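You operate a simulated robot arm through the tools that you are given. There is no shell and no other tool. Be economical: measure what you need, move in short steps, check, and stop when the job is done.

Carry out the task below with a simulated two-armed robot. There is one attempt and no reset: what you move stays moved.

## Task
Pick up the grey pot with one hand, pass it to the other hand and put it on the middle shelf of the cone rack. Set down upright: grey pot.

The check looks at the end state, three seconds after you hand in, the way a careful person would. Anything else that was tipped, shoved, dropped, spilled or broken makes it a failure.

## Robot
Two 7-joint arms with two-finger parallel grippers on one trunk, on a base that drives. Base frame: it is fixed to the floor where the robot stands at the start and does not move with it; the origin is under the middle of the robot, x ahead of it, y to its left, z up. Readings come in m, degrees, newtons and seconds.
The left shoulder is at the start at [0.07, 0.134, 1.126], the right one opposite. With the tool pointing down near the work surface each hand reaches from about 0.1 to 0.64 m from the robot's upright axis, wherever it stands, measured 20 degrees to its own side. Places, roughly: middle shelf of the cone rack [-1.3, 0.1, 0.8]. Payload 1.57 kg a hand.
Tool frame (each hand has its own): the origin (TCP) lies between the finger pads and is the grasp point; the fingertips stand 0.03 m ahead of it; z points along the fingers, y is the line along which they close. Largest opening 0.08 m; finger width 0.017, thickness 0.012; the body of the gripper, 0.04 by 0.082 m, starts 0.08 m behind the TCP.
Orientation is told as [roll, pitch, yaw] about the base's x, y, z axes, in that order, counted from this pose: with the fingers straight down and closing along the base's y, the tool's x points along the base's -x, its y along +y and its z along -z.

## Interface
- The arms move only by the tool apply_moves. It takes "left_steps", "right_steps" or both (then of equal length, played together; a hand with none holds still); each is a list of rows, each a list of 7 numbers: the turn, a rotation vector about the base's x, y, z in degrees, then the shift along the base's x, y, z in m, then the closure, from 0 (fully open) to 1 (shut). In form: [[rx, ry, rz, x, y, z, hand], ...]. A call has 1 to 8 rows; each row shifts and turns the commanded pose from where the row before left it. Each row takes 0.2 s and may step no farther than 0.05 m and 8.6 degrees from the row before; otherwise, or with a gripper value out of range, the whole call is refused. A pose out of reach is approached as far as the arm can. The call stops where the force on the tool passes 40 N (or 10 N more than at its start, if that is more) or the arm is blocked; 0.2 s more then pass. The fingers move at their own pace (about 0.153 m/s each) and stop on an object; they squeeze with about 40 N. The grip force told is the motor's: it shows also when the fingers shut on nothing. Time passes only in rows, and 0.2 s behind the last, so rows that do not move let the fingers close. The reply holds the time, the measured pose of the TCP, the force on the tool along the base axes, the opening and the grip force, in the units named above and with some noise, with the torque about the TCP (base axes, N m) and any sound that the robot's microphone picked up.
- Cameras (640 x 400 px; columns grow to the right, rows downward): "scene" is now at [0.1265, -0.0202, 1.3368]; the picture's right is [-0.24, -0.97, 0.00], its down [-0.70, 0.18, -0.69] and it looks along [0.67, -0.17, -0.72] (base axes); focal length 264 px, centre (320, 200). "left" rides on the left gripper at [0.072, 0.007, -0.122] in its tool frame; the picture's right is [-0.09, 1.00, 0.00], its down [-0.84, -0.08, -0.54] and it looks along [-0.54, -0.05, 0.84] (tool axes); focal length 238 px, centre (320, 200). "right" rides on the right gripper at [0.072, -0.007, -0.122] in its tool frame; the picture's right is [0.09, 1.00, 0.00], its down [-0.84, 0.08, -0.54] and it looks along [-0.54, 0.05, 0.84] (tool axes); focal length 238 px, centre (320, 200). There is no depth. A picture from a camera that has moved, and an enlarged one, comes with that camera's place and axes in the base frame and with its lens.
- capture(camera): a new picture of that camera. No time passes.
- lift_body(by): slides the trunk up (or, below 0, down) by that many m; the arms and the scene camera ride with it, the base frame stays. It gives what a move gives, with no picture.
- roll_base(legs): drives the robot by 1 to 6 legs, each [ahead, left, turn to the left] in m, m and degrees, along the robot's own axes; the way and the turn of a leg run together, so that a leg with both is an arc; at most 1.5 m and 180 degrees a leg. The arms and the cameras ride along, it lands a little off, and it stops where it bumps. It gives what a move gives.
- head_to(pan, tilt): turns the head with the scene camera to pan (to the left, within 86 degrees either way) and tilt (down, from -29 to 69), counted from straight ahead of the robot. It gives what a move gives.
- close_up(camera, box): a new picture of the part [left, top, right, bottom] of that camera's present view, enlarged. No time passes.
- job_done(): hands the job in; it is judged then, once.

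Go step by step. Nothing tells you exact positions but the pictures and the camera data: compare them with the known pose of the tool, close in by small moves and look again before you grip or let go. The budget is 120 turns and 88 pictures, counting those below and the enlarged ones. Unless the task says otherwise, let go and move clear before handing in, and close with one line.

The tools are called as a command line: name --argument value ..., lists and objects as JSON in quotes. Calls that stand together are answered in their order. apply_moves: Moves the arms, as the interface text tells. Its arguments: {"type":"object","properties":{"left_steps":{"type":"array","items":{"type":"array","items":{"type":"number"}}},"right_steps":{"type":"array","items":{"type":"array","items":{"type":"number"}}}},"required":[]} The other tools are called the same way: lift_body (by) slides the trunk up or down; roll_base (legs) drives the base; head_to (pan, tilt) turns the head that bears the scene camera; capture (camera) takes a picture; close_up (camera, box) takes an enlarged picture of a part of a camera's view; job_done () hands the job in.

At the start:

```text
time_s: 0.0
left_tcp_pos: [0.4762, 0.151, 1.1063]
left_ee_rot: [0.0, 0.0, 0.0]
left_contact_force: [0.1, 0.1, -0.6]
left_moment: [-0.01, -0.05, 0.04]
left_grip_width: 0.0799
left_grasp_force: 0.0
right_tcp_pos: [0.3629, -0.271, 1.0409]
right_ee_rot: [0.0, 0.0, 0.0]
right_contact_force: [-0.4, 0.5, -0.6]
right_moment: [0.01, -0.02, 0.02]
right_grip_width: 0.08
right_grasp_force: 0.0
trunk travel left (down, up): [-0.7, 0.24]
robot x, y, heading: [-0.0023, 0.0004, -0.1]
head pan, tilt: [-14.1, 46.2]
```

scene: 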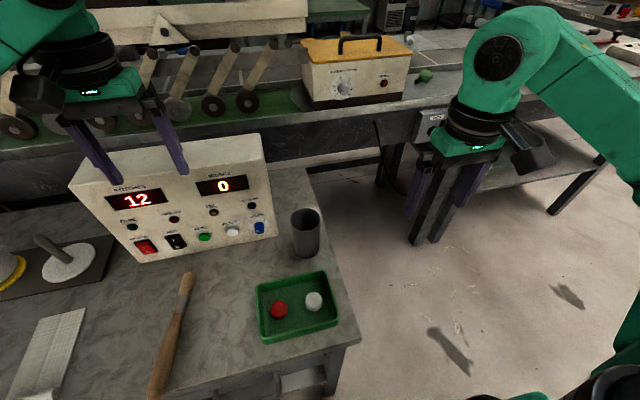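
right: 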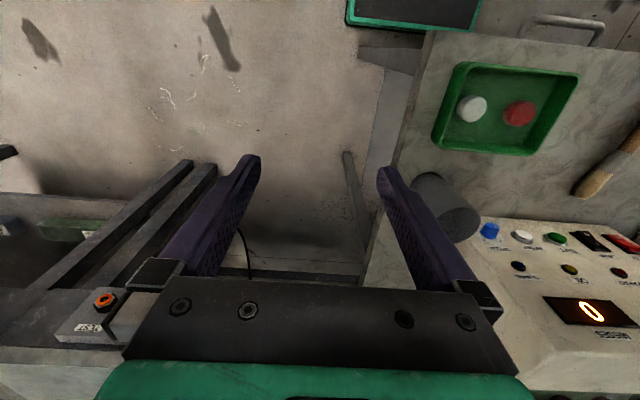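
left: 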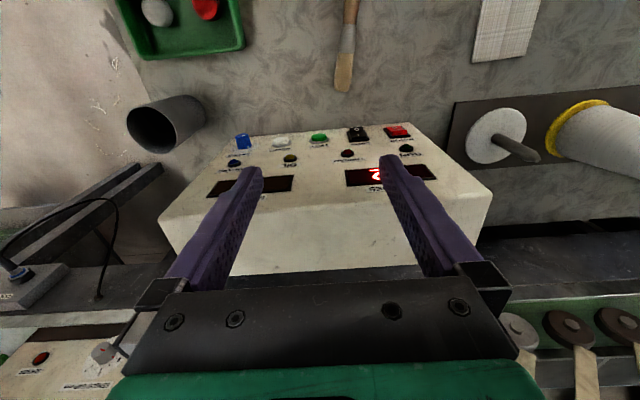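

I take the grey pot to be the dark cup standing at about [0.475, -0.08], with its rim near z 0.91. I'll enlarge it in the scene and right-hand views to measure it.

close_up --camera "scene" --box '[240, 180, 368, 260]'

close_up --camera "right" --box '[368, 140, 528, 260]'

```text
5.00 times, centred on (304, 220) of scene
camera zoom: at [0.1265, -0.0202, 1.3368], right [-0.24, -0.97, 0.0], down [-0.7, 0.18, -0.69], along [0.67, -0.17, -0.72], focal length 1318 px, centre (400, 100)
```

zoom: 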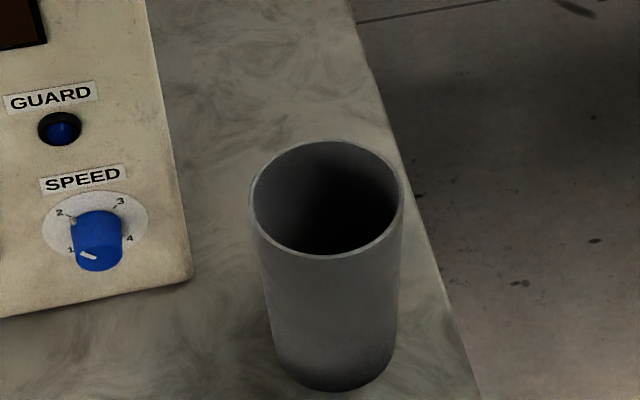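

```text
3.33 times, centred on (448, 200) of right
camera zoom: at [0.2907, -0.2778, 1.1639], right [-0.09, 1.0, 0.0], down [0.84, 0.08, 0.54], along [0.54, 0.05, -0.84], focal length 794 px, centre (-107, 200)
```

zoom: 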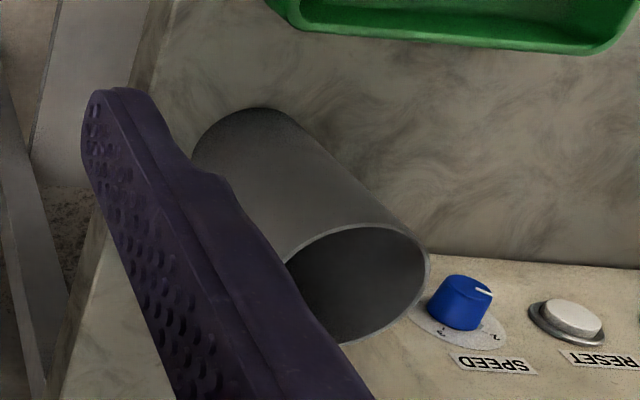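

The rim is about 63 mm across, centred near [0.471, -0.076, 0.917], and the table is near z 0.805. The control box is close on the left, so I'll yaw the right hand 45° to keep its fingers clear, stop above the pot and look.

apply_moves --right_steps '[[0, 0, 7.5, 0.018, 0.0325, 0, 0], [0, 0, 7.5, 0.018, 0.0325, 0, 0], [0, 0, 7.5, 0.018, 0.0325, 0, 0], [0, 0, 7.5, 0.018, 0.0325, 0, 0], [0, 0, 7.5, 0.018, 0.0325, 0, 0], [0, 0, 7.5, 0.018, 0.0325, 0, 0], [0, 0, 0, 0, 0, 0, 0]]'

capture --camera "right"

capture --camera "scene"

```text
time_s: 1.6
left_tcp_pos: [0.4758, 0.1498, 1.1054]
left_ee_rot: [0.0, 0.0, 0.0]
left_contact_force: [-0.4, -0.2, 0.1]
left_moment: [-0.01, 0.01, 0.06]
left_grip_width: 0.0799
left_grasp_force: 0.0
right_tcp_pos: [0.4398, -0.093, 1.0256]
right_ee_rot: [0.6, 0.5, 42.1]
right_contact_force: [-0.1, 0.3, -1.1]
right_moment: [-0.02, 0.02, 0.04]
right_grip_width: 0.0799
right_grasp_force: 0.1
right hand out of reach, approached as far as the arm can: row 6
trunk travel left (down, up): [-0.7, 0.24]
robot x, y, heading: [-0.0024, -0.0009, -0.1]
head pan, tilt: [-14.1, 46.2]
```

```text
82 pictures are left
camera right: at [0.3937, -0.1453, 1.1498], right [-0.74, 0.68, 0.01], down [0.58, 0.62, 0.53], along [0.35, 0.4, -0.85], focal length 238 px, centre (320, 200)
```

right: 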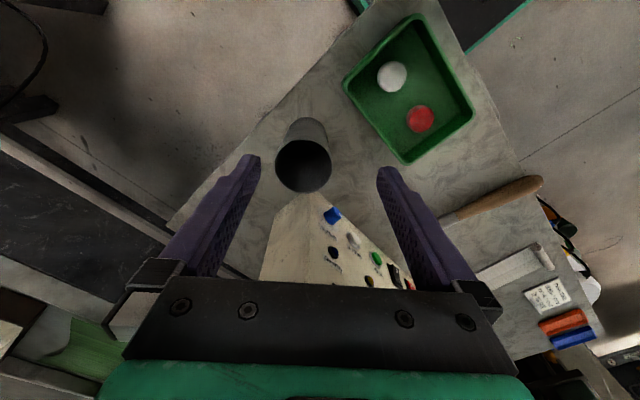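

```text
81 pictures are left
camera scene: at [0.1269, -0.0203, 1.3367], right [-0.24, -0.97, 0.0], down [-0.7, 0.18, -0.69], along [0.67, -0.17, -0.72], focal length 264 px, centre (320, 200)
```

scene: 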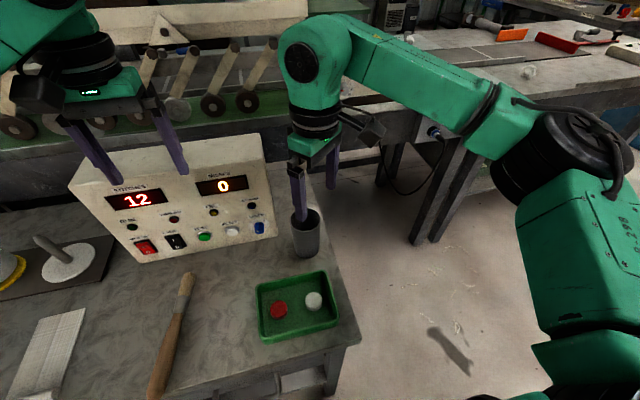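

The right hand stops short because the pose is too far across the body. I'll raise the trunk 0.1 m and slide the base left 0.1 m so the pot lies in the right arm's good direction.

lift_body --by 0.1

roll_base --legs '[[0, 0.1, 0]]'

```text
time_s: 2.9
left_tcp_pos: [0.4768, 0.1508, 1.2062]
left_ee_rot: [0.0, 0.0, 0.0]
left_contact_force: [0.1, -0.6, 1.1]
left_moment: [0.01, 0.0, -0.01]
left_grip_width: 0.08
left_grasp_force: 0.0
right_tcp_pos: [0.4408, -0.0926, 1.1269]
right_ee_rot: [0.6, 0.6, 42.0]
right_contact_force: [-0.3, -0.5, 0.8]
right_moment: [-0.02, -0.02, -0.02]
right_grip_width: 0.08
right_grasp_force: 0.0
trunk travel left (down, up): [-0.8, 0.14]
robot x, y, heading: [0.0005, -0.0007, -0.1]
head pan, tilt: [-14.1, 46.2]
```

```text
time_s: 4.1
left_tcp_pos: [0.4751, 0.2464, 1.2062]
left_ee_rot: [0.1, 0.1, -0.1]
left_contact_force: [-0.2, -0.2, -0.1]
left_moment: [0.02, 0.03, -0.04]
left_grip_width: 0.08
left_grasp_force: 0.1
right_tcp_pos: [0.4399, 0.004, 1.1258]
right_ee_rot: [0.8, 0.5, 42.0]
right_contact_force: [0.1, -0.5, 0.6]
right_moment: [-0.02, -0.01, 0.02]
right_grip_width: 0.0798
right_grasp_force: 0.2
trunk travel left (down, up): [-0.8, 0.14]
robot x, y, heading: [-0.0037, 0.1011, -0.1]
head pan, tilt: [-14.1, 46.2]
```

Now I bring the right hand over the pot and lower it to about 5 cm above the rim.

apply_moves --right_steps '[[0, 0, 1, 0.01, -0.04, 0, 0], [0, 0, 1, 0.01, -0.04, 0, 0], [0, 0, 1, 0.011, 0, -0.04, 0], [0, 0, 0, 0, 0, -0.04, 0], [0, 0, 0, 0, 0, -0.03, 0], [0, 0, 0, 0, 0, 0, 0]]'

capture --camera "right"

capture --camera "scene"

```text
time_s: 5.5
left_tcp_pos: [0.4759, 0.2504, 1.2062]
left_ee_rot: [-0.1, 0.0, -0.1]
left_contact_force: [-0.3, 0.8, 0.5]
left_moment: [-0.03, 0.02, -0.02]
left_grip_width: 0.0801
left_grasp_force: 0.1
right_tcp_pos: [0.4195, 0.0316, 1.0171]
right_ee_rot: [0.5, 0.7, 45.1]
right_contact_force: [-0.2, -0.1, -0.8]
right_moment: [0.0, 0.03, -0.03]
right_grip_width: 0.0802
right_grasp_force: 0.0
right hand out of reach, approached as far as the arm can: row 1, 2, 3
trunk travel left (down, up): [-0.8, 0.14]
robot x, y, heading: [-0.0004, 0.1022, 0.0]
head pan, tilt: [-14.1, 46.2]
```

```text
80 pictures are left
camera right: at [0.3755, -0.0243, 1.1413], right [-0.77, 0.64, 0.01], down [0.55, 0.65, 0.53], along [0.33, 0.42, -0.85], focal length 238 px, centre (320, 200)
```

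right: 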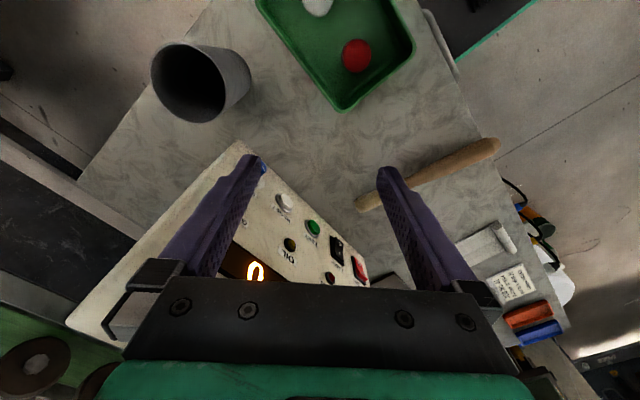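

```text
79 pictures are left
camera scene: at [0.1261, 0.0809, 1.4369], right [-0.24, -0.97, 0.0], down [-0.7, 0.18, -0.69], along [0.67, -0.17, -0.72], focal length 264 px, centre (320, 200)
```

scene: 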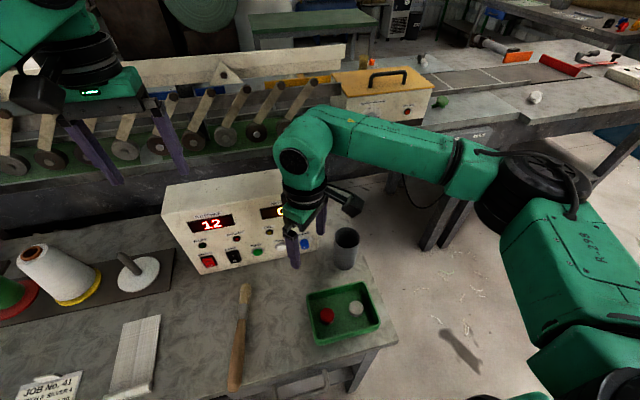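

The 45° yaw drives the wrist to a limit and the arm drifted. I'll raise the hand, turn the yaw back to about 20° and then move over the pot again.

apply_moves --right_steps '[[0, 0, -4, 0, 0, 0.04, 0], [0, 0, -8, 0, 0, 0.02, 0], [0, 0, -8, 0, -0.03, 0, 0], [0, 0, -5, 0.01, -0.03, 0, 0], [0, 0, 0, 0.02, -0.03, 0, 0], [0, 0, 0, 0.02, -0.017, 0, 0], [0, 0, 0, 0, 0, 0, 0]]'

```text
time_s: 7.1
left_tcp_pos: [0.4761, 0.2502, 1.2065]
left_ee_rot: [0.0, 0.0, -0.2]
left_contact_force: [-0.1, -0.6, 0.0]
left_moment: [0.03, 0.01, -0.02]
left_grip_width: 0.0803
left_grasp_force: 0.1
right_tcp_pos: [0.4705, -0.0809, 1.0763]
right_ee_rot: [0.6, 0.7, 20.0]
right_contact_force: [-1.5, -0.2, 0.0]
right_moment: [-0.03, 0.03, -0.03]
right_grip_width: 0.08
right_grasp_force: 0.0
trunk travel left (down, up): [-0.8, 0.14]
robot x, y, heading: [-0.0001, 0.101, -0.2]
head pan, tilt: [-14.1, 46.2]
```

The hand is now at [0.47, -0.081] as intended. I'll lower it to about 4 cm above the rim and look.

apply_moves --right_steps '[[-0.6, -0.7, 0, 0, 0.002, -0.04, 0], [0, 0, 0, 0, 0.002, -0.04, 0], [0, 0, 0, 0, 0, 0, 0]]'

capture --camera "right"

close_up --camera "scene" --box '[250, 160, 410, 260]'

```text
time_s: 7.9
left_tcp_pos: [0.4762, 0.2507, 1.206]
left_ee_rot: [0.1, 0.0, -0.1]
left_contact_force: [0.9, 0.4, -0.8]
left_moment: [0.02, 0.0, 0.01]
left_grip_width: 0.0799
left_grasp_force: 0.0
right_tcp_pos: [0.4678, -0.0742, 0.9954]
right_ee_rot: [-0.2, 0.2, 20.0]
right_contact_force: [0.5, -0.3, -0.3]
right_moment: [0.0, -0.03, 0.0]
right_grip_width: 0.0799
right_grasp_force: 0.1
trunk travel left (down, up): [-0.8, 0.14]
robot x, y, heading: [-0.0042, 0.097, 0.0]
head pan, tilt: [-14.1, 46.2]
```

```text
78 pictures are left
camera right: at [0.4028, -0.1039, 1.1182], right [-0.43, 0.9, 0.0], down [0.76, 0.36, 0.54], along [0.49, 0.23, -0.84], focal length 238 px, centre (320, 200)
```

right: 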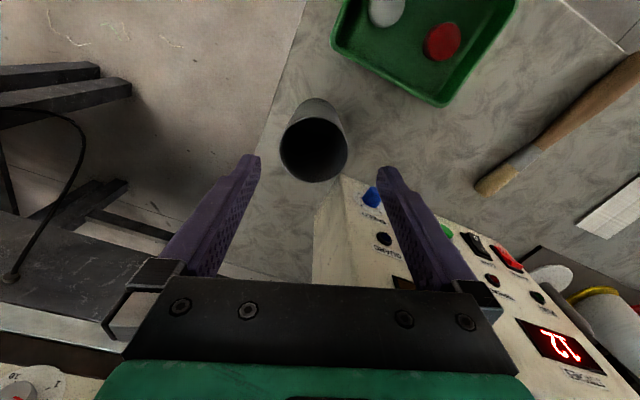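

```text
4.00 times, centred on (330, 210) of scene
camera zoom: at [0.1261, 0.0801, 1.4368], right [-0.24, -0.97, 0.0], down [-0.7, 0.18, -0.69], along [0.67, -0.17, -0.72], focal length 1054 px, centre (280, 160)
```

zoom: 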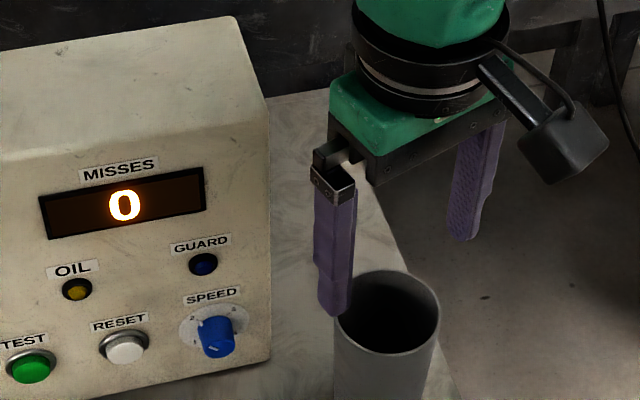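

The two views agree on a rim centre of [0.4747, -0.076, 0.912]. I'll correct by +7 mm in x and -2 mm in y, then go down to just above the rim and check.

apply_moves --right_steps '[[0, 0, 0, 0.007, -0.002, 0, 0], [0, 0, 0, 0, 0, -0.04, 0], [0, 0, 0, 0, 0, 0, 0]]'

capture --camera "right"

close_up --camera "scene" --box '[250, 160, 410, 260]'

```text
time_s: 8.7
left_tcp_pos: [0.476, 0.2494, 1.206]
left_ee_rot: [-0.1, 0.0, -0.1]
left_contact_force: [-0.4, 0.5, 0.1]
left_moment: [-0.01, 0.01, 0.02]
left_grip_width: 0.0802
left_grasp_force: 0.0
right_tcp_pos: [0.4756, -0.0777, 0.9563]
right_ee_rot: [-0.1, 0.1, 20.0]
right_contact_force: [-0.2, 0.0, 0.3]
right_moment: [-0.03, 0.02, 0.03]
right_grip_width: 0.08
right_grasp_force: 0.0
trunk travel left (down, up): [-0.8, 0.14]
robot x, y, heading: [0.0002, 0.1018, -0.2]
head pan, tilt: [-14.1, 46.2]
```

```text
76 pictures are left
camera right: at [0.4111, -0.1068, 1.0789], right [-0.43, 0.9, 0.0], down [0.76, 0.36, 0.54], along [0.49, 0.23, -0.84], focal length 238 px, centre (320, 200)
```

right: 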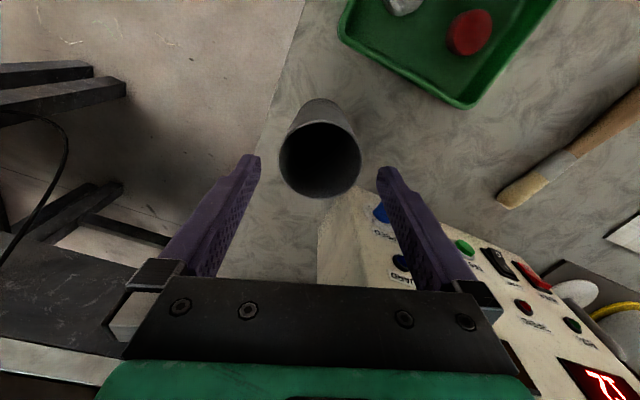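

```text
4.00 times, centred on (330, 210) of scene
camera zoom: at [0.1263, 0.0798, 1.4368], right [-0.24, -0.97, 0.0], down [-0.7, 0.18, -0.69], along [0.67, -0.17, -0.72], focal length 1054 px, centre (280, 160)
```

zoom: 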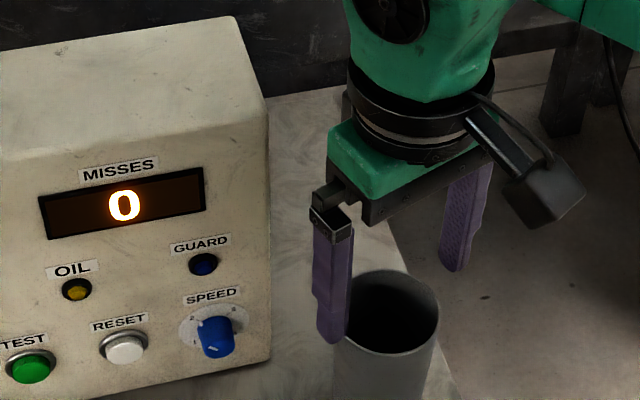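

The pot is centred between the fingertips. I'll go down about 6 cm and check before closing.

apply_moves --right_steps '[[0, 0, 0, -0.0005, 0.0005, -0.02, 0], [0, 0, 0, 0, 0, -0.02, 0], [0, 0, 0, 0, 0, -0.021, 0], [0, 0, 0, 0, 0, 0, 0]]'

capture --camera "right"

close_up --camera "scene" --box '[250, 160, 410, 260]'

```text
time_s: 9.7
left_tcp_pos: [0.4771, 0.249, 1.2061]
left_ee_rot: [-0.1, 0.0, -0.1]
left_contact_force: [-0.6, -0.6, -0.2]
left_moment: [0.0, 0.0, 0.07]
left_grip_width: 0.0801
left_grasp_force: 0.0
right_tcp_pos: [0.4765, -0.0762, 0.8971]
right_ee_rot: [-0.2, 0.1, 20.0]
right_contact_force: [-0.2, 0.7, 0.1]
right_moment: [0.0, 0.0, 0.03]
right_grip_width: 0.0803
right_grasp_force: 0.1
trunk travel left (down, up): [-0.8, 0.14]
robot x, y, heading: [-0.0004, 0.1042, -0.2]
head pan, tilt: [-14.1, 46.2]
```

```text
74 pictures are left
camera right: at [0.4112, -0.1066, 1.0194], right [-0.43, 0.9, 0.0], down [0.76, 0.36, 0.54], along [0.49, 0.23, -0.84], focal length 238 px, centre (320, 200)
```

right: 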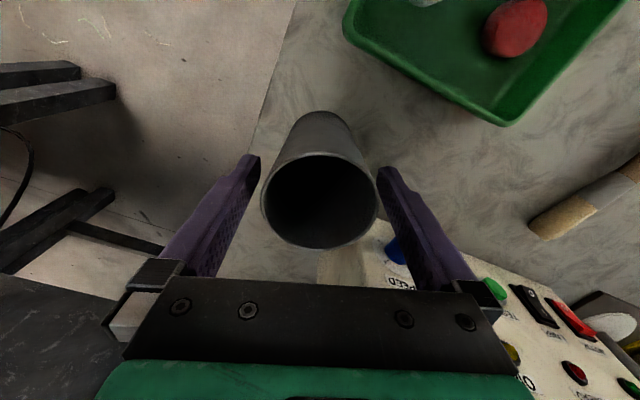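

```text
4.00 times, centred on (330, 210) of scene
camera zoom: at [0.1266, 0.0797, 1.4368], right [-0.24, -0.97, 0.0], down [-0.7, 0.18, -0.69], along [0.67, -0.17, -0.72], focal length 1054 px, centre (280, 160)
```

zoom: 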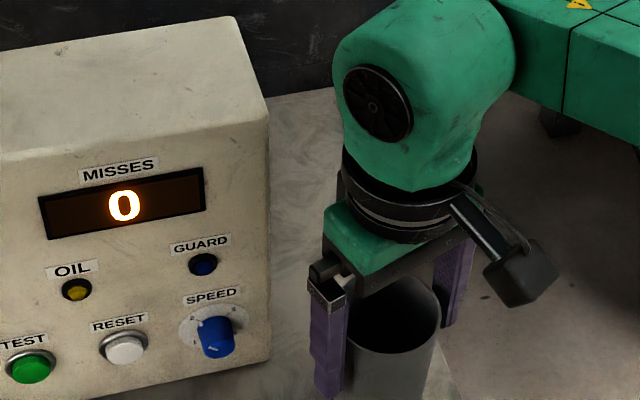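

The fingers are on both sides of the pot, so I'll close the right hand.

apply_moves --right_steps '[[0, 0, 0, 0, 0, 0, 1], [0, 0, 0, 0, 0, 0, 1], [0, 0, 0, 0, 0, 0, 1]]'

```text
time_s: 10.5
left_tcp_pos: [0.4763, 0.2495, 1.2067]
left_ee_rot: [0.1, 0.0, 0.0]
left_contact_force: [0.6, -0.7, 0.8]
left_moment: [-0.06, 0.01, 0.01]
left_grip_width: 0.0802
left_grasp_force: 0.1
right_tcp_pos: [0.4754, -0.0766, 0.8964]
right_ee_rot: [-0.2, 0.1, 20.0]
right_contact_force: [-0.7, -0.4, 0.2]
right_moment: [0.01, 0.04, -0.03]
right_grip_width: 0.0587
right_grasp_force: 40.1
trunk travel left (down, up): [-0.8, 0.14]
robot x, y, heading: [-0.0025, 0.0971, -0.2]
head pan, tilt: [-14.1, 46.2]
```

Gripped at a width of 58.7 mm with 40 N. I'll lift it straight up.

apply_moves --right_steps '[[0, 0, 0, 0, 0, 0.02, 1], [0, 0, 0, 0, 0, 0.04, 1], [0, 0, 0, 0, 0, 0.04, 1], [0, 0, 0, 0, 0, 0.04, 1], [0, 0, 0, -0.02, 0, 0.03, 1], [0, 0, 0, -0.04, 0, 0, 1], [0, 0, 0, -0.04, 0, 0, 1], [0, 0, 0, 0, 0, 0, 1]]'

capture --camera "right"

capture --camera "scene"

```text
time_s: 12.3
left_tcp_pos: [0.4773, 0.2505, 1.2049]
left_ee_rot: [0.0, 0.1, 0.0]
left_contact_force: [0.0, -0.4, 0.4]
left_moment: [-0.03, 0.01, 0.0]
left_grip_width: 0.0801
left_grasp_force: 0.0
right_tcp_pos: [0.3759, -0.0744, 1.0651]
right_ee_rot: [-0.2, 0.3, 19.9]
right_contact_force: [0.3, 0.4, -0.7]
right_moment: [-0.02, 0.0, -0.02]
right_grip_width: 0.0
right_grasp_force: 21.2
trunk travel left (down, up): [-0.8, 0.14]
robot x, y, heading: [-0.0016, 0.1005, -0.3]
head pan, tilt: [-14.1, 46.2]
```

```text
72 pictures are left
camera right: at [0.3113, -0.1035, 1.1883], right [-0.43, 0.9, 0.0], down [0.76, 0.36, 0.54], along [0.49, 0.23, -0.84], focal length 238 px, centre (320, 200)
```

right: 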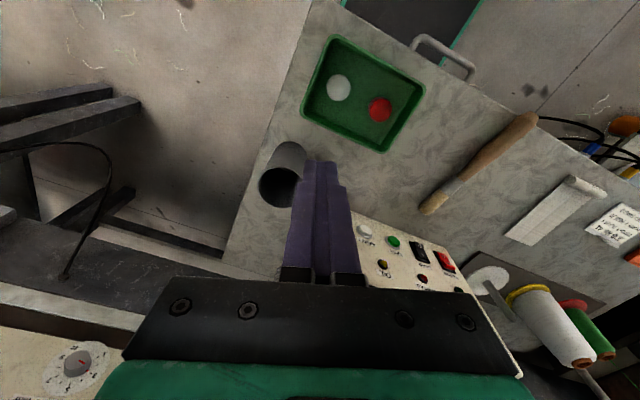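

```text
71 pictures are left
camera scene: at [0.1273, 0.0802, 1.4367], right [-0.24, -0.97, 0.0], down [-0.7, 0.18, -0.69], along [0.67, -0.17, -0.72], focal length 264 px, centre (320, 200)
```

scene: 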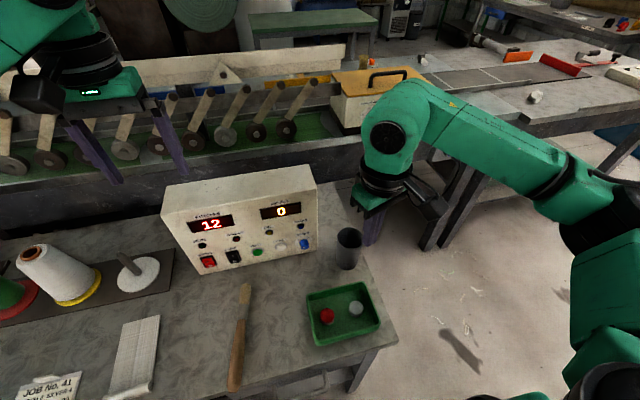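

The pot slipped out of the fingers at the rim and is still standing on the table. I'll check its exact position and shape before a deeper, slower grip.

close_up --camera "scene" --box '[300, 210, 396, 270]'

close_up --camera "right" --box '[220, 120, 348, 200]'

```text
6.67 times, centred on (348, 240) of scene
camera zoom: at [0.1273, 0.0802, 1.4367], right [-0.24, -0.97, 0.0], down [-0.7, 0.18, -0.69], along [0.67, -0.17, -0.72], focal length 1757 px, centre (133, -67)
```

zoom: 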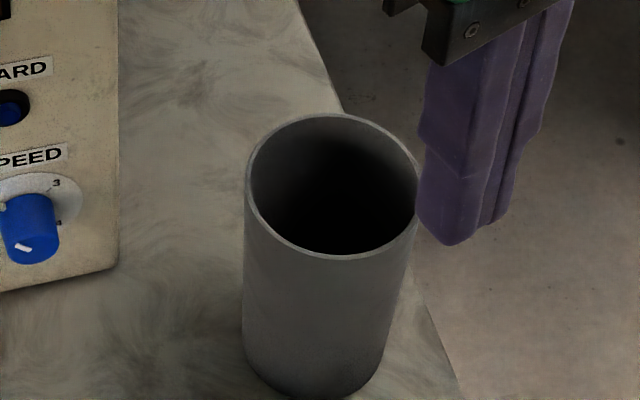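

```text
5.00 times, centred on (284, 160) of right
camera zoom: at [0.3113, -0.1035, 1.1883], right [-0.43, 0.9, 0.0], down [0.76, 0.36, 0.54], along [0.49, 0.23, -0.84], focal length 1192 px, centre (500, 400)
```

zoom: 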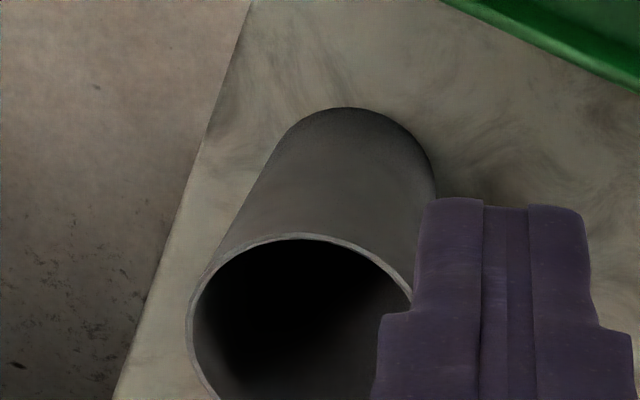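

The pot stands at about [0.476, -0.083]. I'll open, go back above it and check the centring before a deeper grip.

apply_moves --right_steps '[[0, 0, 0, 0, 0, 0, 0], [0, 0, 0, 0.035, -0.003, 0, 0], [0, 0, 0, 0.035, -0.003, 0, 0], [0, 0, 0, 0.03, -0.002, 0, 0], [0, 0, 0, 0, 0, -0.04, 0], [0, 0, 0, 0, 0, -0.04, 0], [0, 0, 0, 0, 0, 0, 0]]'

capture --camera "right"

```text
time_s: 13.9
left_tcp_pos: [0.4768, 0.2497, 1.2062]
left_ee_rot: [0.0, 0.0, -0.2]
left_contact_force: [0.8, -0.6, 0.0]
left_moment: [0.04, 0.01, 0.0]
left_grip_width: 0.08
left_grasp_force: 0.1
right_tcp_pos: [0.4758, -0.083, 0.9855]
right_ee_rot: [-0.2, 0.1, 19.9]
right_contact_force: [0.0, -0.3, 0.1]
right_moment: [-0.05, -0.01, -0.02]
right_grip_width: 0.08
right_grasp_force: 0.1
trunk travel left (down, up): [-0.8, 0.14]
robot x, y, heading: [0.0015, 0.104, 0.0]
head pan, tilt: [-14.1, 46.2]
```

```text
68 pictures are left
camera right: at [0.4102, -0.113, 1.1087], right [-0.43, 0.9, 0.0], down [0.76, 0.36, 0.54], along [0.49, 0.23, -0.84], focal length 238 px, centre (320, 200)
```

right: 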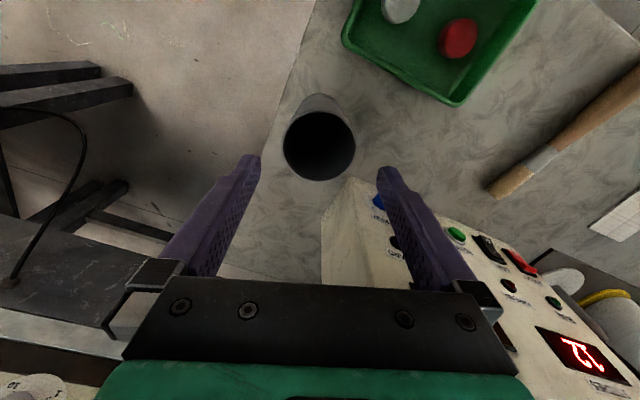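

Still centred. I'll go down deep, with the fingertips about 2 cm above the table, and close there.

apply_moves --right_steps '[[0, 0, 0, -0.001, -0.001, -0.03, 0], [0, 0, 0, 0, 0, -0.03, 0], [0, 0, 0, 0, 0, -0.025, 0], [0, 0, 0, 0, 0, -0.025, 0], [0, 0, 0, 0, 0, -0.02, 0], [0, 0, 0, 0, 0, 0, 0]]'

capture --camera "right"

close_up --camera "scene" --box '[284, 190, 412, 270]'

```text
time_s: 15.3
left_tcp_pos: [0.4756, 0.2497, 1.2064]
left_ee_rot: [0.0, 0.0, -0.1]
left_contact_force: [-0.2, 0.2, 0.2]
left_moment: [-0.01, -0.01, 0.01]
left_grip_width: 0.0801
left_grasp_force: 0.1
right_tcp_pos: [0.4752, -0.0855, 0.8562]
right_ee_rot: [-0.2, 0.2, 20.1]
right_contact_force: [-0.1, -0.4, 0.3]
right_moment: [-0.03, 0.0, -0.01]
right_grip_width: 0.0801
right_grasp_force: 0.1
trunk travel left (down, up): [-0.8, 0.14]
robot x, y, heading: [0.0008, 0.099, -0.4]
head pan, tilt: [-14.1, 46.2]
```

```text
67 pictures are left
camera right: at [0.4112, -0.1148, 0.9787], right [-0.43, 0.9, 0.0], down [0.76, 0.36, 0.54], along [0.49, 0.23, -0.84], focal length 238 px, centre (320, 200)
```

right: 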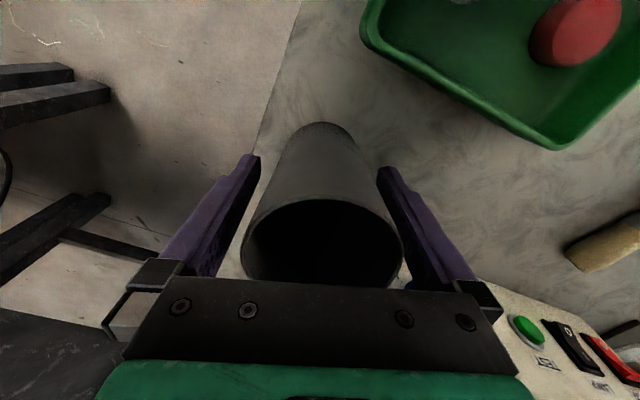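

```text
5.00 times, centred on (348, 230) of scene
camera zoom: at [0.1263, 0.0799, 1.4368], right [-0.24, -0.97, 0.0], down [-0.7, 0.18, -0.69], along [0.67, -0.17, -0.72], focal length 1318 px, centre (180, 50)
```

zoom: 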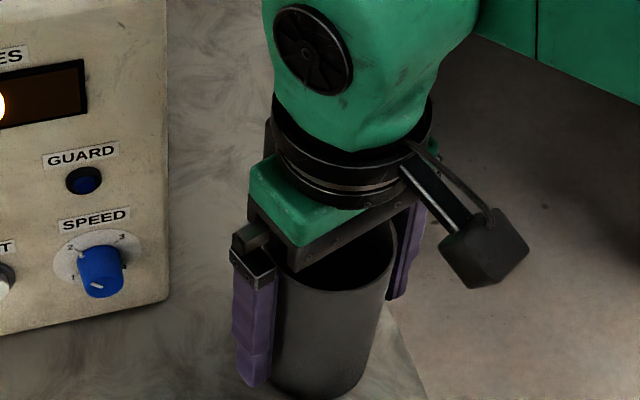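

The fingers straddle the pot low down. I'll close and lift slowly by 2 cm while watching the width and the load.

apply_moves --right_steps '[[0, 0, 0, 0, 0, 0, 1], [0, 0, 0, 0, 0, 0, 1], [0, 0, 0, 0, 0, 0, 1], [0, 0, 0, 0, 0, 0.005, 1], [0, 0, 0, 0, 0, 0.005, 1], [0, 0, 0, 0, 0, 0.005, 1], [0, 0, 0, 0, 0, 0.005, 1], [0, 0, 0, 0, 0, 0, 1]]'

close_up --camera "scene" --box '[284, 190, 412, 270]'

capture --camera "right"

```text
time_s: 17.1
left_tcp_pos: [0.4762, 0.2508, 1.2056]
left_ee_rot: [0.0, 0.0, -0.1]
left_contact_force: [0.1, 0.5, 0.2]
left_moment: [0.0, 0.02, -0.04]
left_grip_width: 0.0799
left_grasp_force: 0.0
right_tcp_pos: [0.4765, -0.0841, 0.8763]
right_ee_rot: [-0.3, 0.2, 20.0]
right_contact_force: [-0.5, 0.0, 0.0]
right_moment: [0.02, 0.03, -0.04]
right_grip_width: 0.0559
right_grasp_force: 40.3
trunk travel left (down, up): [-0.8, 0.14]
robot x, y, heading: [0.0016, 0.0965, -0.1]
head pan, tilt: [-14.1, 46.2]
```

```text
5.00 times, centred on (348, 230) of scene
camera zoom: at [0.1267, 0.0797, 1.4368], right [-0.24, -0.97, 0.0], down [-0.7, 0.18, -0.69], along [0.67, -0.17, -0.72], focal length 1318 px, centre (180, 50)
```

zoom: 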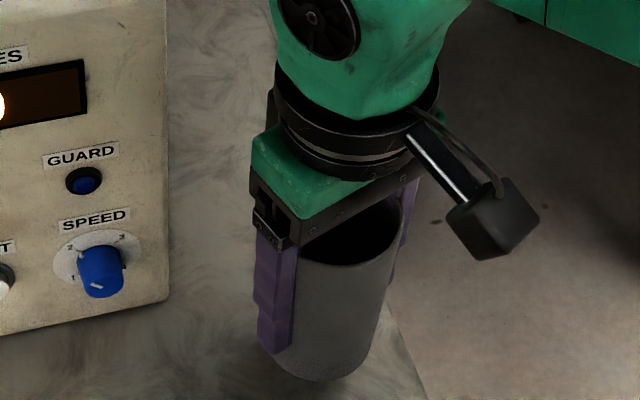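

```text
64 pictures are left
camera right: at [0.4112, -0.115, 0.9991], right [-0.43, 0.9, 0.0], down [0.76, 0.36, 0.54], along [0.49, 0.23, -0.84], focal length 238 px, centre (320, 200)
```

right: 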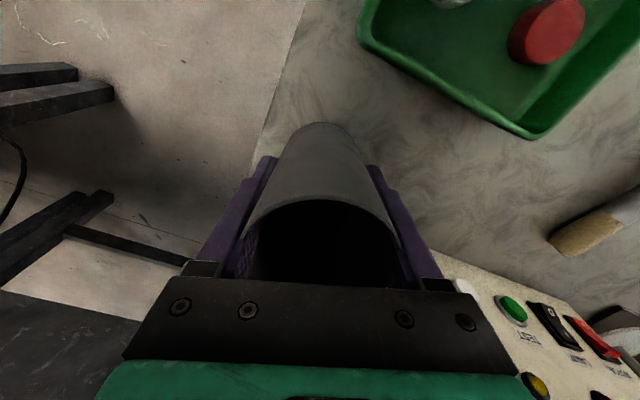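

The pot has come up with the hand, with the grip at 55.9 mm and 40 N. I'll keep lifting gently in 1 cm rows and check again.

apply_moves --right_steps '[[0, 0, 0, 0, 0, 0.007, 1], [0, 0, 0, 0, 0, 0.01, 1], [0, 0, 0, 0, 0, 0.01, 1], [0, 0, 0, 0, 0, 0.01, 1], [0, 0, 0, 0, 0, 0.01, 1], [0, 0, 0, 0, 0, 0.007, 1], [0, 0, 0, 0, 0, 0, 1]]'

capture --camera "right"

```text
time_s: 18.7
left_tcp_pos: [0.4762, 0.2498, 1.2059]
left_ee_rot: [0.0, -0.1, -0.1]
left_contact_force: [-0.3, 0.8, -0.7]
left_moment: [0.02, 0.0, 0.0]
left_grip_width: 0.0801
left_grasp_force: 0.0
right_tcp_pos: [0.4747, -0.0859, 0.9302]
right_ee_rot: [-0.2, 0.2, 20.1]
right_contact_force: [-0.2, -0.1, -1.3]
right_moment: [0.01, -0.01, 0.02]
right_grip_width: 0.0554
right_grasp_force: 40.0
trunk travel left (down, up): [-0.8, 0.14]
robot x, y, heading: [0.0005, 0.1027, -0.0]
head pan, tilt: [-14.1, 46.2]
```

```text
63 pictures are left
camera right: at [0.41, -0.1155, 1.0532], right [-0.43, 0.9, 0.0], down [0.76, 0.36, 0.54], along [0.49, 0.23, -0.84], focal length 238 px, centre (320, 200)
```

right: 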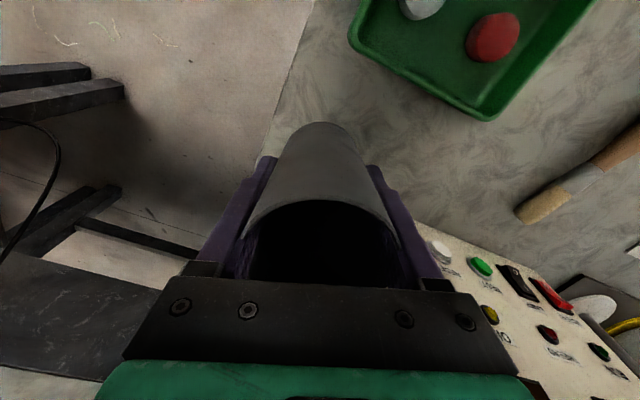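

The hold is steady. I'll raise the pot slowly toward a meeting place while the left hand starts turning to point sideways at it.

apply_moves --right_steps '[[0, 0, 0, 0, 0, 0.01, 1], [0, 0, 0, 0, 0, 0.015, 1], [0, 0, 0, 0, 0, 0.018, 1], [0, 0, 0, -0.005, 0, 0.018, 1], [0, 0, 0, -0.01, 0, 0.018, 1], [0, 0, 0, -0.01, 0, 0.018, 1], [0, 0, 0, -0.01, 0, 0.012, 1], [0, 0, 0, -0.005, 0, 0.006, 1]]' --left_steps '[[-4.6, 4.6, 4.6, 0, 0.01, 0, 0], [-4.6, 4.6, 4.6, 0, 0.01, 0, 0], [-4.6, 4.6, 4.6, -0.01, 0.01, 0, 0], [-4.6, 4.6, 4.6, -0.01, 0.01, 0, 0], [-4.6, 4.6, 4.6, -0.01, 0.01, 0, 0], [-4.6, 4.6, 4.6, -0.01, 0, 0, 0], [-4.6, 4.6, 4.6, -0.01, 0, 0, 0], [-4.6, 4.6, 4.6, -0.01, 0, 0, 0]]'

capture --camera "scene"

```text
time_s: 20.5
left_tcp_pos: [0.4159, 0.3016, 1.2057]
left_ee_rot: [-27.9, 44.8, 27.8]
left_contact_force: [0.5, 0.0, -0.3]
left_moment: [0.0, -0.02, 0.03]
left_grip_width: 0.0799
left_grasp_force: 0.1
right_tcp_pos: [0.4351, -0.0836, 1.0474]
right_ee_rot: [-0.2, 0.3, 20.0]
right_contact_force: [0.1, -0.6, -0.1]
right_moment: [0.02, 0.01, -0.01]
right_grip_width: 0.0557
right_grasp_force: 40.3
trunk travel left (down, up): [-0.8, 0.14]
robot x, y, heading: [0.0022, 0.0992, -0.1]
head pan, tilt: [-14.1, 46.2]
```

```text
62 pictures are left
camera scene: at [0.1257, 0.0811, 1.4369], right [-0.24, -0.97, 0.0], down [-0.7, 0.18, -0.69], along [0.67, -0.17, -0.72], focal length 264 px, centre (320, 200)
```

scene: 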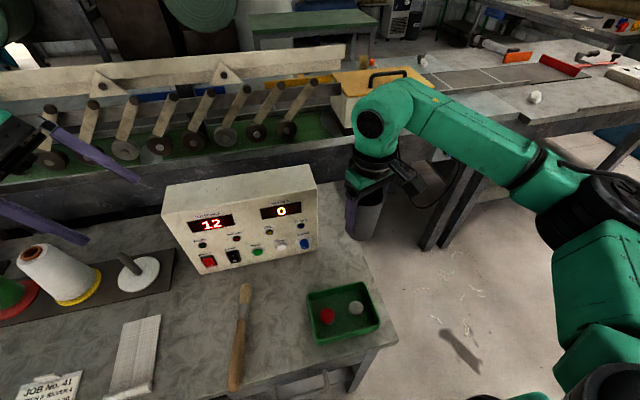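

The pot is still held and the left hand is turning freely. I'll carry on with both.

apply_moves --right_steps '[[0, 0, 0, -0.004, 0.004, 0, 1], [0, 0, 0, -0.006, 0.008, 0, 1], [0, 0, 0, -0.006, 0.01, 0, 1], [0, 0, 0, -0.006, 0.01, 0, 1], [0, 0, 0, -0.006, 0.01, 0, 1], [0, 0, 0, -0.006, 0.008, 0, 1], [0, 0, 0, -0.002, 0.004, 0, 1]]' --left_steps '[[-4.6, 4.6, 4.6, 0, 0, 0, 0], [-4.6, 4.6, 4.6, 0, 0, 0, 0], [-4.6, 4.6, 4.6, 0, 0, 0, 0], [-4.6, 4.6, 4.6, 0, 0, 0, 0], [-4.6, 4.6, 4.6, 0, 0, 0, 0], [-4.6, 4.6, 4.6, 0, 0, 0, 0], [-4.6, 4.6, 4.6, 0, 0, 0, 0]]'

```text
time_s: 22.1
left_tcp_pos: [0.4168, 0.3001, 1.2063]
left_ee_rot: [-59.4, 89.6, 30.4]
left_contact_force: [0.4, 0.0, -0.2]
left_moment: [0.0, 0.03, -0.01]
left_grip_width: 0.0801
left_grasp_force: 0.0
right_tcp_pos: [0.3987, -0.0301, 1.0452]
right_ee_rot: [-0.4, 0.2, 20.1]
right_contact_force: [-0.4, -0.7, -0.3]
right_moment: [-0.01, -0.04, 0.01]
right_grip_width: 0.0555
right_grasp_force: 39.7
trunk travel left (down, up): [-0.8, 0.14]
robot x, y, heading: [0.0025, 0.1, 0.0]
head pan, tilt: [-14.1, 46.2]
```

The left hand now points to the right with its camera on top. I'll add the 20° yaw and bring it to a standoff 0.2 m from the pot along the approach line, then look.

apply_moves --left_steps '[[0, 0, 7, -0.0145, -0.0237, -0.029, 0], [0, 0, 7, -0.0145, -0.0237, -0.029, 0], [0, 0, 6, -0.0145, -0.0237, -0.029, 0], [0, 0, 0, -0.0145, -0.0237, -0.029, 0], [0, 0, 0, -0.0145, -0.0237, -0.029, 0], [0, 0, 0, -0.0145, -0.0237, -0.029, 0], [0, 0, 0, 0, 0, 0, 0]]'

capture --camera "left"

capture --camera "scene"

```text
time_s: 23.7
left_tcp_pos: [0.3328, 0.1578, 1.0316]
left_ee_rot: [-55.0, 89.6, 54.7]
left_contact_force: [0.6, 0.7, -0.3]
left_moment: [0.01, -0.05, 0.01]
left_grip_width: 0.0797
left_grasp_force: 0.2
right_tcp_pos: [0.3994, -0.0304, 1.045]
right_ee_rot: [-0.2, 0.2, 20.0]
right_contact_force: [0.4, 1.2, -0.6]
right_moment: [-0.02, 0.01, -0.02]
right_grip_width: 0.0557
right_grasp_force: 39.7
trunk travel left (down, up): [-0.8, 0.14]
robot x, y, heading: [0.002, 0.0968, -0.1]
head pan, tilt: [-14.1, 46.2]
```

```text
61 pictures are left
camera left: at [0.2838, 0.2695, 1.1029], right [-0.94, -0.34, -0.1], down [-0.11, 0.54, -0.83], along [0.33, -0.77, -0.54], focal length 238 px, centre (320, 200)
```

left: 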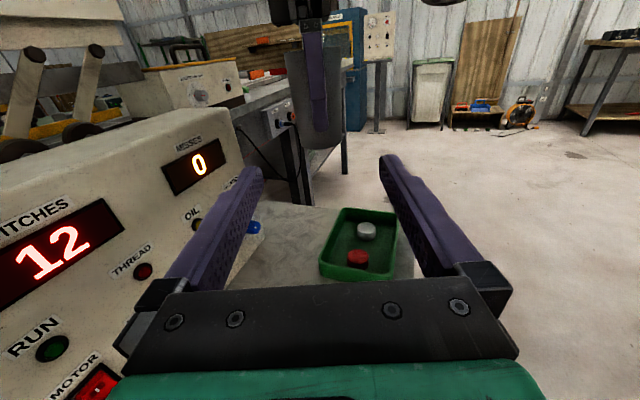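

```text
60 pictures are left
camera scene: at [0.1269, 0.0801, 1.4368], right [-0.24, -0.97, 0.0], down [-0.7, 0.18, -0.69], along [0.67, -0.17, -0.72], focal length 264 px, centre (320, 200)
```

scene: 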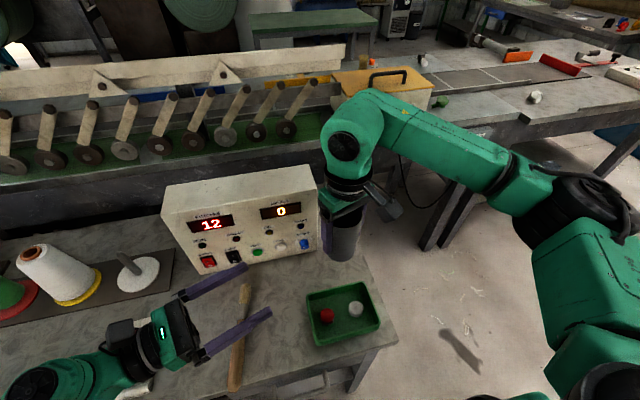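

The pot's bottom shows near z 0.993, so a left grip at z 1.031 is right. I'll close to 9 cm and check the centring.

apply_moves --left_steps '[[0, 0, 0, 0.0092, -0.026, 0, 0], [0, 0, 0, 0.0092, -0.026, 0, 0], [0, 0, 0, 0.0092, -0.026, 0, 0], [0, 0, 0, 0.0092, -0.026, 0, 0], [0, 0, 0, 0, 0, 0, 0]]'

capture --camera "left"

close_up --camera "scene" --box '[210, 160, 410, 285]'

```text
time_s: 24.9
left_tcp_pos: [0.366, 0.0541, 1.0309]
left_ee_rot: [-55.3, 89.6, 54.5]
left_contact_force: [0.0, -0.3, -0.1]
left_moment: [0.0, 0.03, 0.04]
left_grip_width: 0.0801
left_grasp_force: 0.0
right_tcp_pos: [0.3997, -0.03, 1.0459]
right_ee_rot: [-0.1, 0.2, 19.9]
right_contact_force: [0.1, 0.8, -0.5]
right_moment: [-0.03, 0.0, -0.01]
right_grip_width: 0.0557
right_grasp_force: 40.0
trunk travel left (down, up): [-0.8, 0.14]
robot x, y, heading: [-0.0013, 0.1014, -0.1]
head pan, tilt: [-14.1, 46.2]
```

```text
59 pictures are left
camera left: at [0.318, 0.1656, 1.1027], right [-0.94, -0.34, -0.1], down [-0.11, 0.54, -0.83], along [0.33, -0.77, -0.54], focal length 238 px, centre (320, 200)
```

left: 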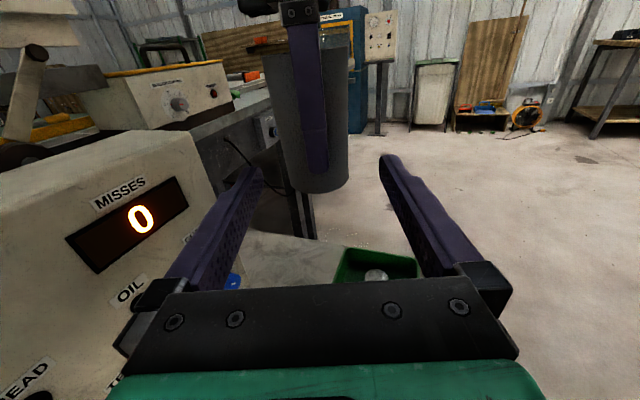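

```text
3.20 times, centred on (310, 222) of scene
camera zoom: at [0.1263, 0.0803, 1.4368], right [-0.24, -0.97, 0.0], down [-0.7, 0.18, -0.69], along [0.67, -0.17, -0.72], focal length 844 px, centre (352, 128)
```

zoom: 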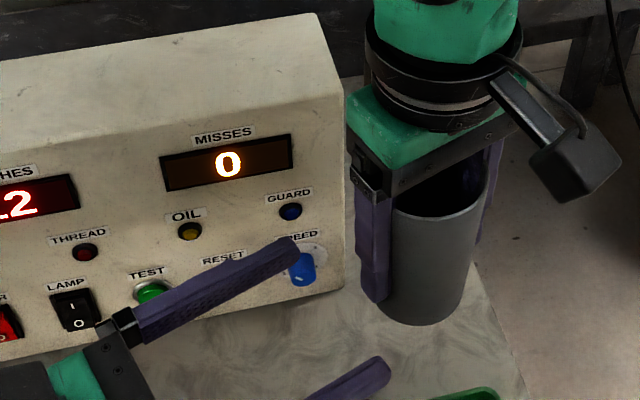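

The pot axis at grip height is about (0.401, -0.030), so the left hand needs a 4 mm sideways correction. Then I'll advance the remaining 9 cm.

apply_moves --left_steps '[[0, 0, 0, 0.0042, 0.0015, 0, 0], [0, 0, 0, 0.0077, -0.0214, 0, 0], [0, 0, 0, 0.0077, -0.0214, 0, 0], [0, 0, 0, 0, 0, 0, 0]]'

capture --camera "left"

close_up --camera "scene" --box '[250, 160, 410, 285]'

```text
time_s: 25.9
left_tcp_pos: [0.3863, 0.0123, 1.0331]
left_ee_rot: [-52.2, 89.6, 57.6]
left_contact_force: [-0.3, -0.4, 0.0]
left_moment: [-0.01, -0.01, 0.05]
left_grip_width: 0.0802
left_grasp_force: 0.1
right_tcp_pos: [0.3995, -0.0314, 1.0457]
right_ee_rot: [-0.2, 0.2, 20.0]
right_contact_force: [-0.5, 0.8, -0.1]
right_moment: [-0.02, -0.03, -0.02]
right_grip_width: 0.0556
right_grasp_force: 40.4
trunk travel left (down, up): [-0.8, 0.14]
robot x, y, heading: [0.0023, 0.101, -0.2]
head pan, tilt: [-14.1, 46.2]
```

```text
57 pictures are left
camera left: at [0.3378, 0.1237, 1.1032], right [-0.94, -0.34, -0.1], down [-0.11, 0.54, -0.83], along [0.33, -0.77, -0.54], focal length 238 px, centre (320, 200)
```

left: 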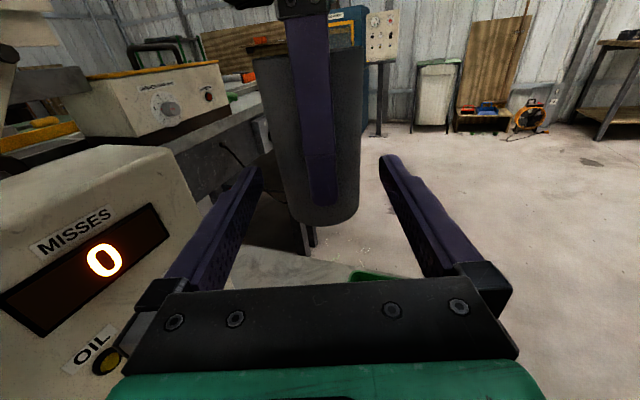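

```text
3.20 times, centred on (330, 222) of scene
camera zoom: at [0.1264, 0.0805, 1.4368], right [-0.24, -0.97, 0.0], down [-0.7, 0.18, -0.69], along [0.67, -0.17, -0.72], focal length 844 px, centre (288, 128)
```

zoom: 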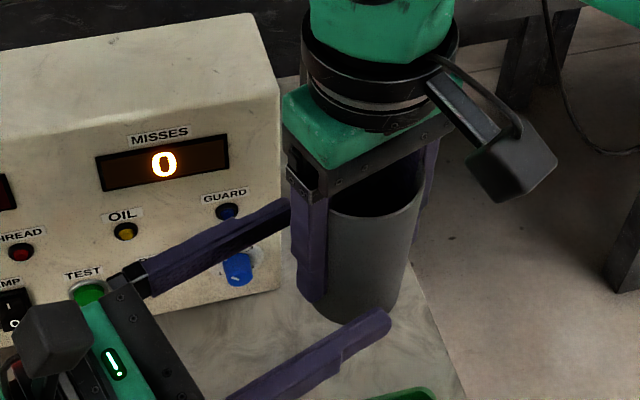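

Centred. I'll make the final advance of 4.5 cm and look before gripping.

apply_moves --left_steps '[[0, 0, 0, 0.005, -0.014, 0, 0], [0, 0, 0, 0.005, -0.014, 0, 0], [0, 0, 0, 0.005, -0.014, 0, 0], [0, 0, 0, 0, 0, 0, 0]]'

capture --camera "left"

close_up --camera "scene" --box '[250, 160, 410, 285]'

```text
time_s: 26.9
left_tcp_pos: [0.4023, -0.03, 1.0304]
left_ee_rot: [-51.6, 89.6, 58.2]
left_contact_force: [-0.4, 0.1, -0.2]
left_moment: [0.01, -0.01, -0.01]
left_grip_width: 0.08
left_grasp_force: 0.0
right_tcp_pos: [0.3989, -0.0309, 1.0458]
right_ee_rot: [-0.2, 0.2, 20.1]
right_contact_force: [-0.8, -1.3, -0.2]
right_moment: [-0.01, -0.01, 0.01]
right_grip_width: 0.0557
right_grasp_force: 40.0
trunk travel left (down, up): [-0.8, 0.14]
robot x, y, heading: [-0.0, 0.0997, 0.0]
head pan, tilt: [-14.1, 46.2]
```

```text
55 pictures are left
camera left: at [0.3538, 0.0819, 1.1022], right [-0.94, -0.34, -0.1], down [-0.11, 0.54, -0.83], along [0.33, -0.77, -0.54], focal length 238 px, centre (320, 200)
```

left: 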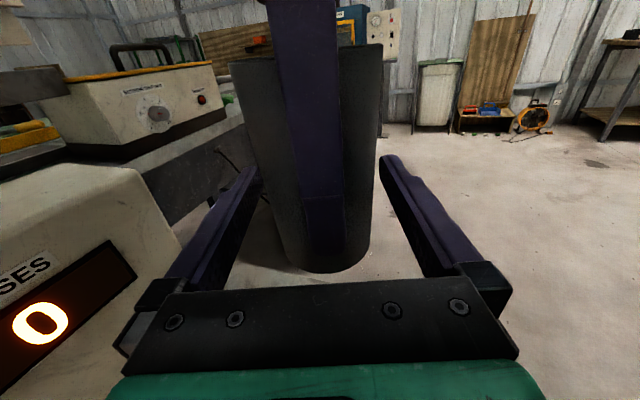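

```text
3.20 times, centred on (330, 222) of scene
camera zoom: at [0.1265, 0.0799, 1.4368], right [-0.24, -0.97, 0.0], down [-0.7, 0.18, -0.69], along [0.67, -0.17, -0.72], focal length 844 px, centre (288, 128)
```

zoom: 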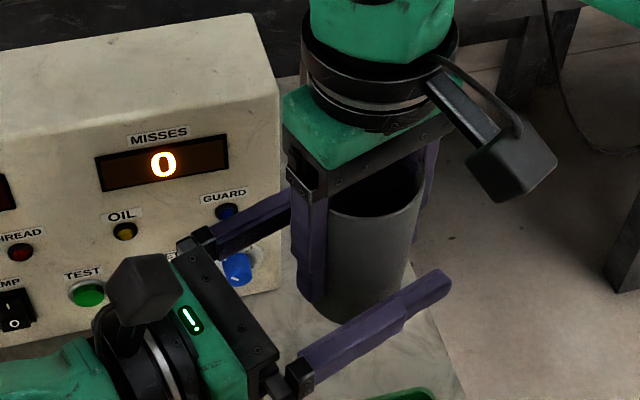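

The pot sits between the left fingers, so I'll close the left hand while the right one keeps holding.

apply_moves --left_steps '[[0, 0, 0, 0, 0, 0, 1], [0, 0, 0, 0, 0, 0, 1], [0, 0, 0, 0, 0, 0, 1], [0, 0, 0, 0, 0, 0, 1]]'

capture --camera "left"

```text
time_s: 27.9
left_tcp_pos: [0.4014, -0.0288, 1.031]
left_ee_rot: [-50.5, 89.6, 59.2]
left_contact_force: [-2.9, -3.2, -0.1]
left_moment: [0.01, -0.07, 0.02]
left_grip_width: 0.0599
left_grasp_force: 39.9
right_tcp_pos: [0.3994, -0.0305, 1.047]
right_ee_rot: [-0.2, 0.3, 19.9]
right_contact_force: [3.0, 3.4, -0.9]
right_moment: [-0.02, 0.02, -0.03]
right_grip_width: 0.0561
right_grasp_force: 40.5
trunk travel left (down, up): [-0.8, 0.14]
robot x, y, heading: [-0.004, 0.0997, -0.2]
head pan, tilt: [-14.1, 46.2]
```

```text
53 pictures are left
camera left: at [0.3536, 0.0817, 1.1022], right [-0.94, -0.33, -0.1], down [-0.11, 0.54, -0.83], along [0.33, -0.77, -0.54], focal length 238 px, centre (320, 200)
```

left: 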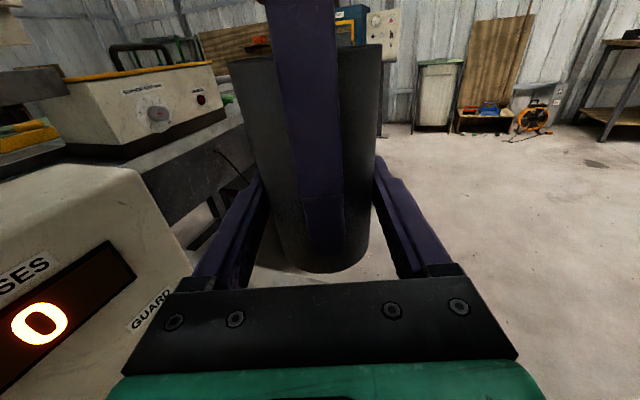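

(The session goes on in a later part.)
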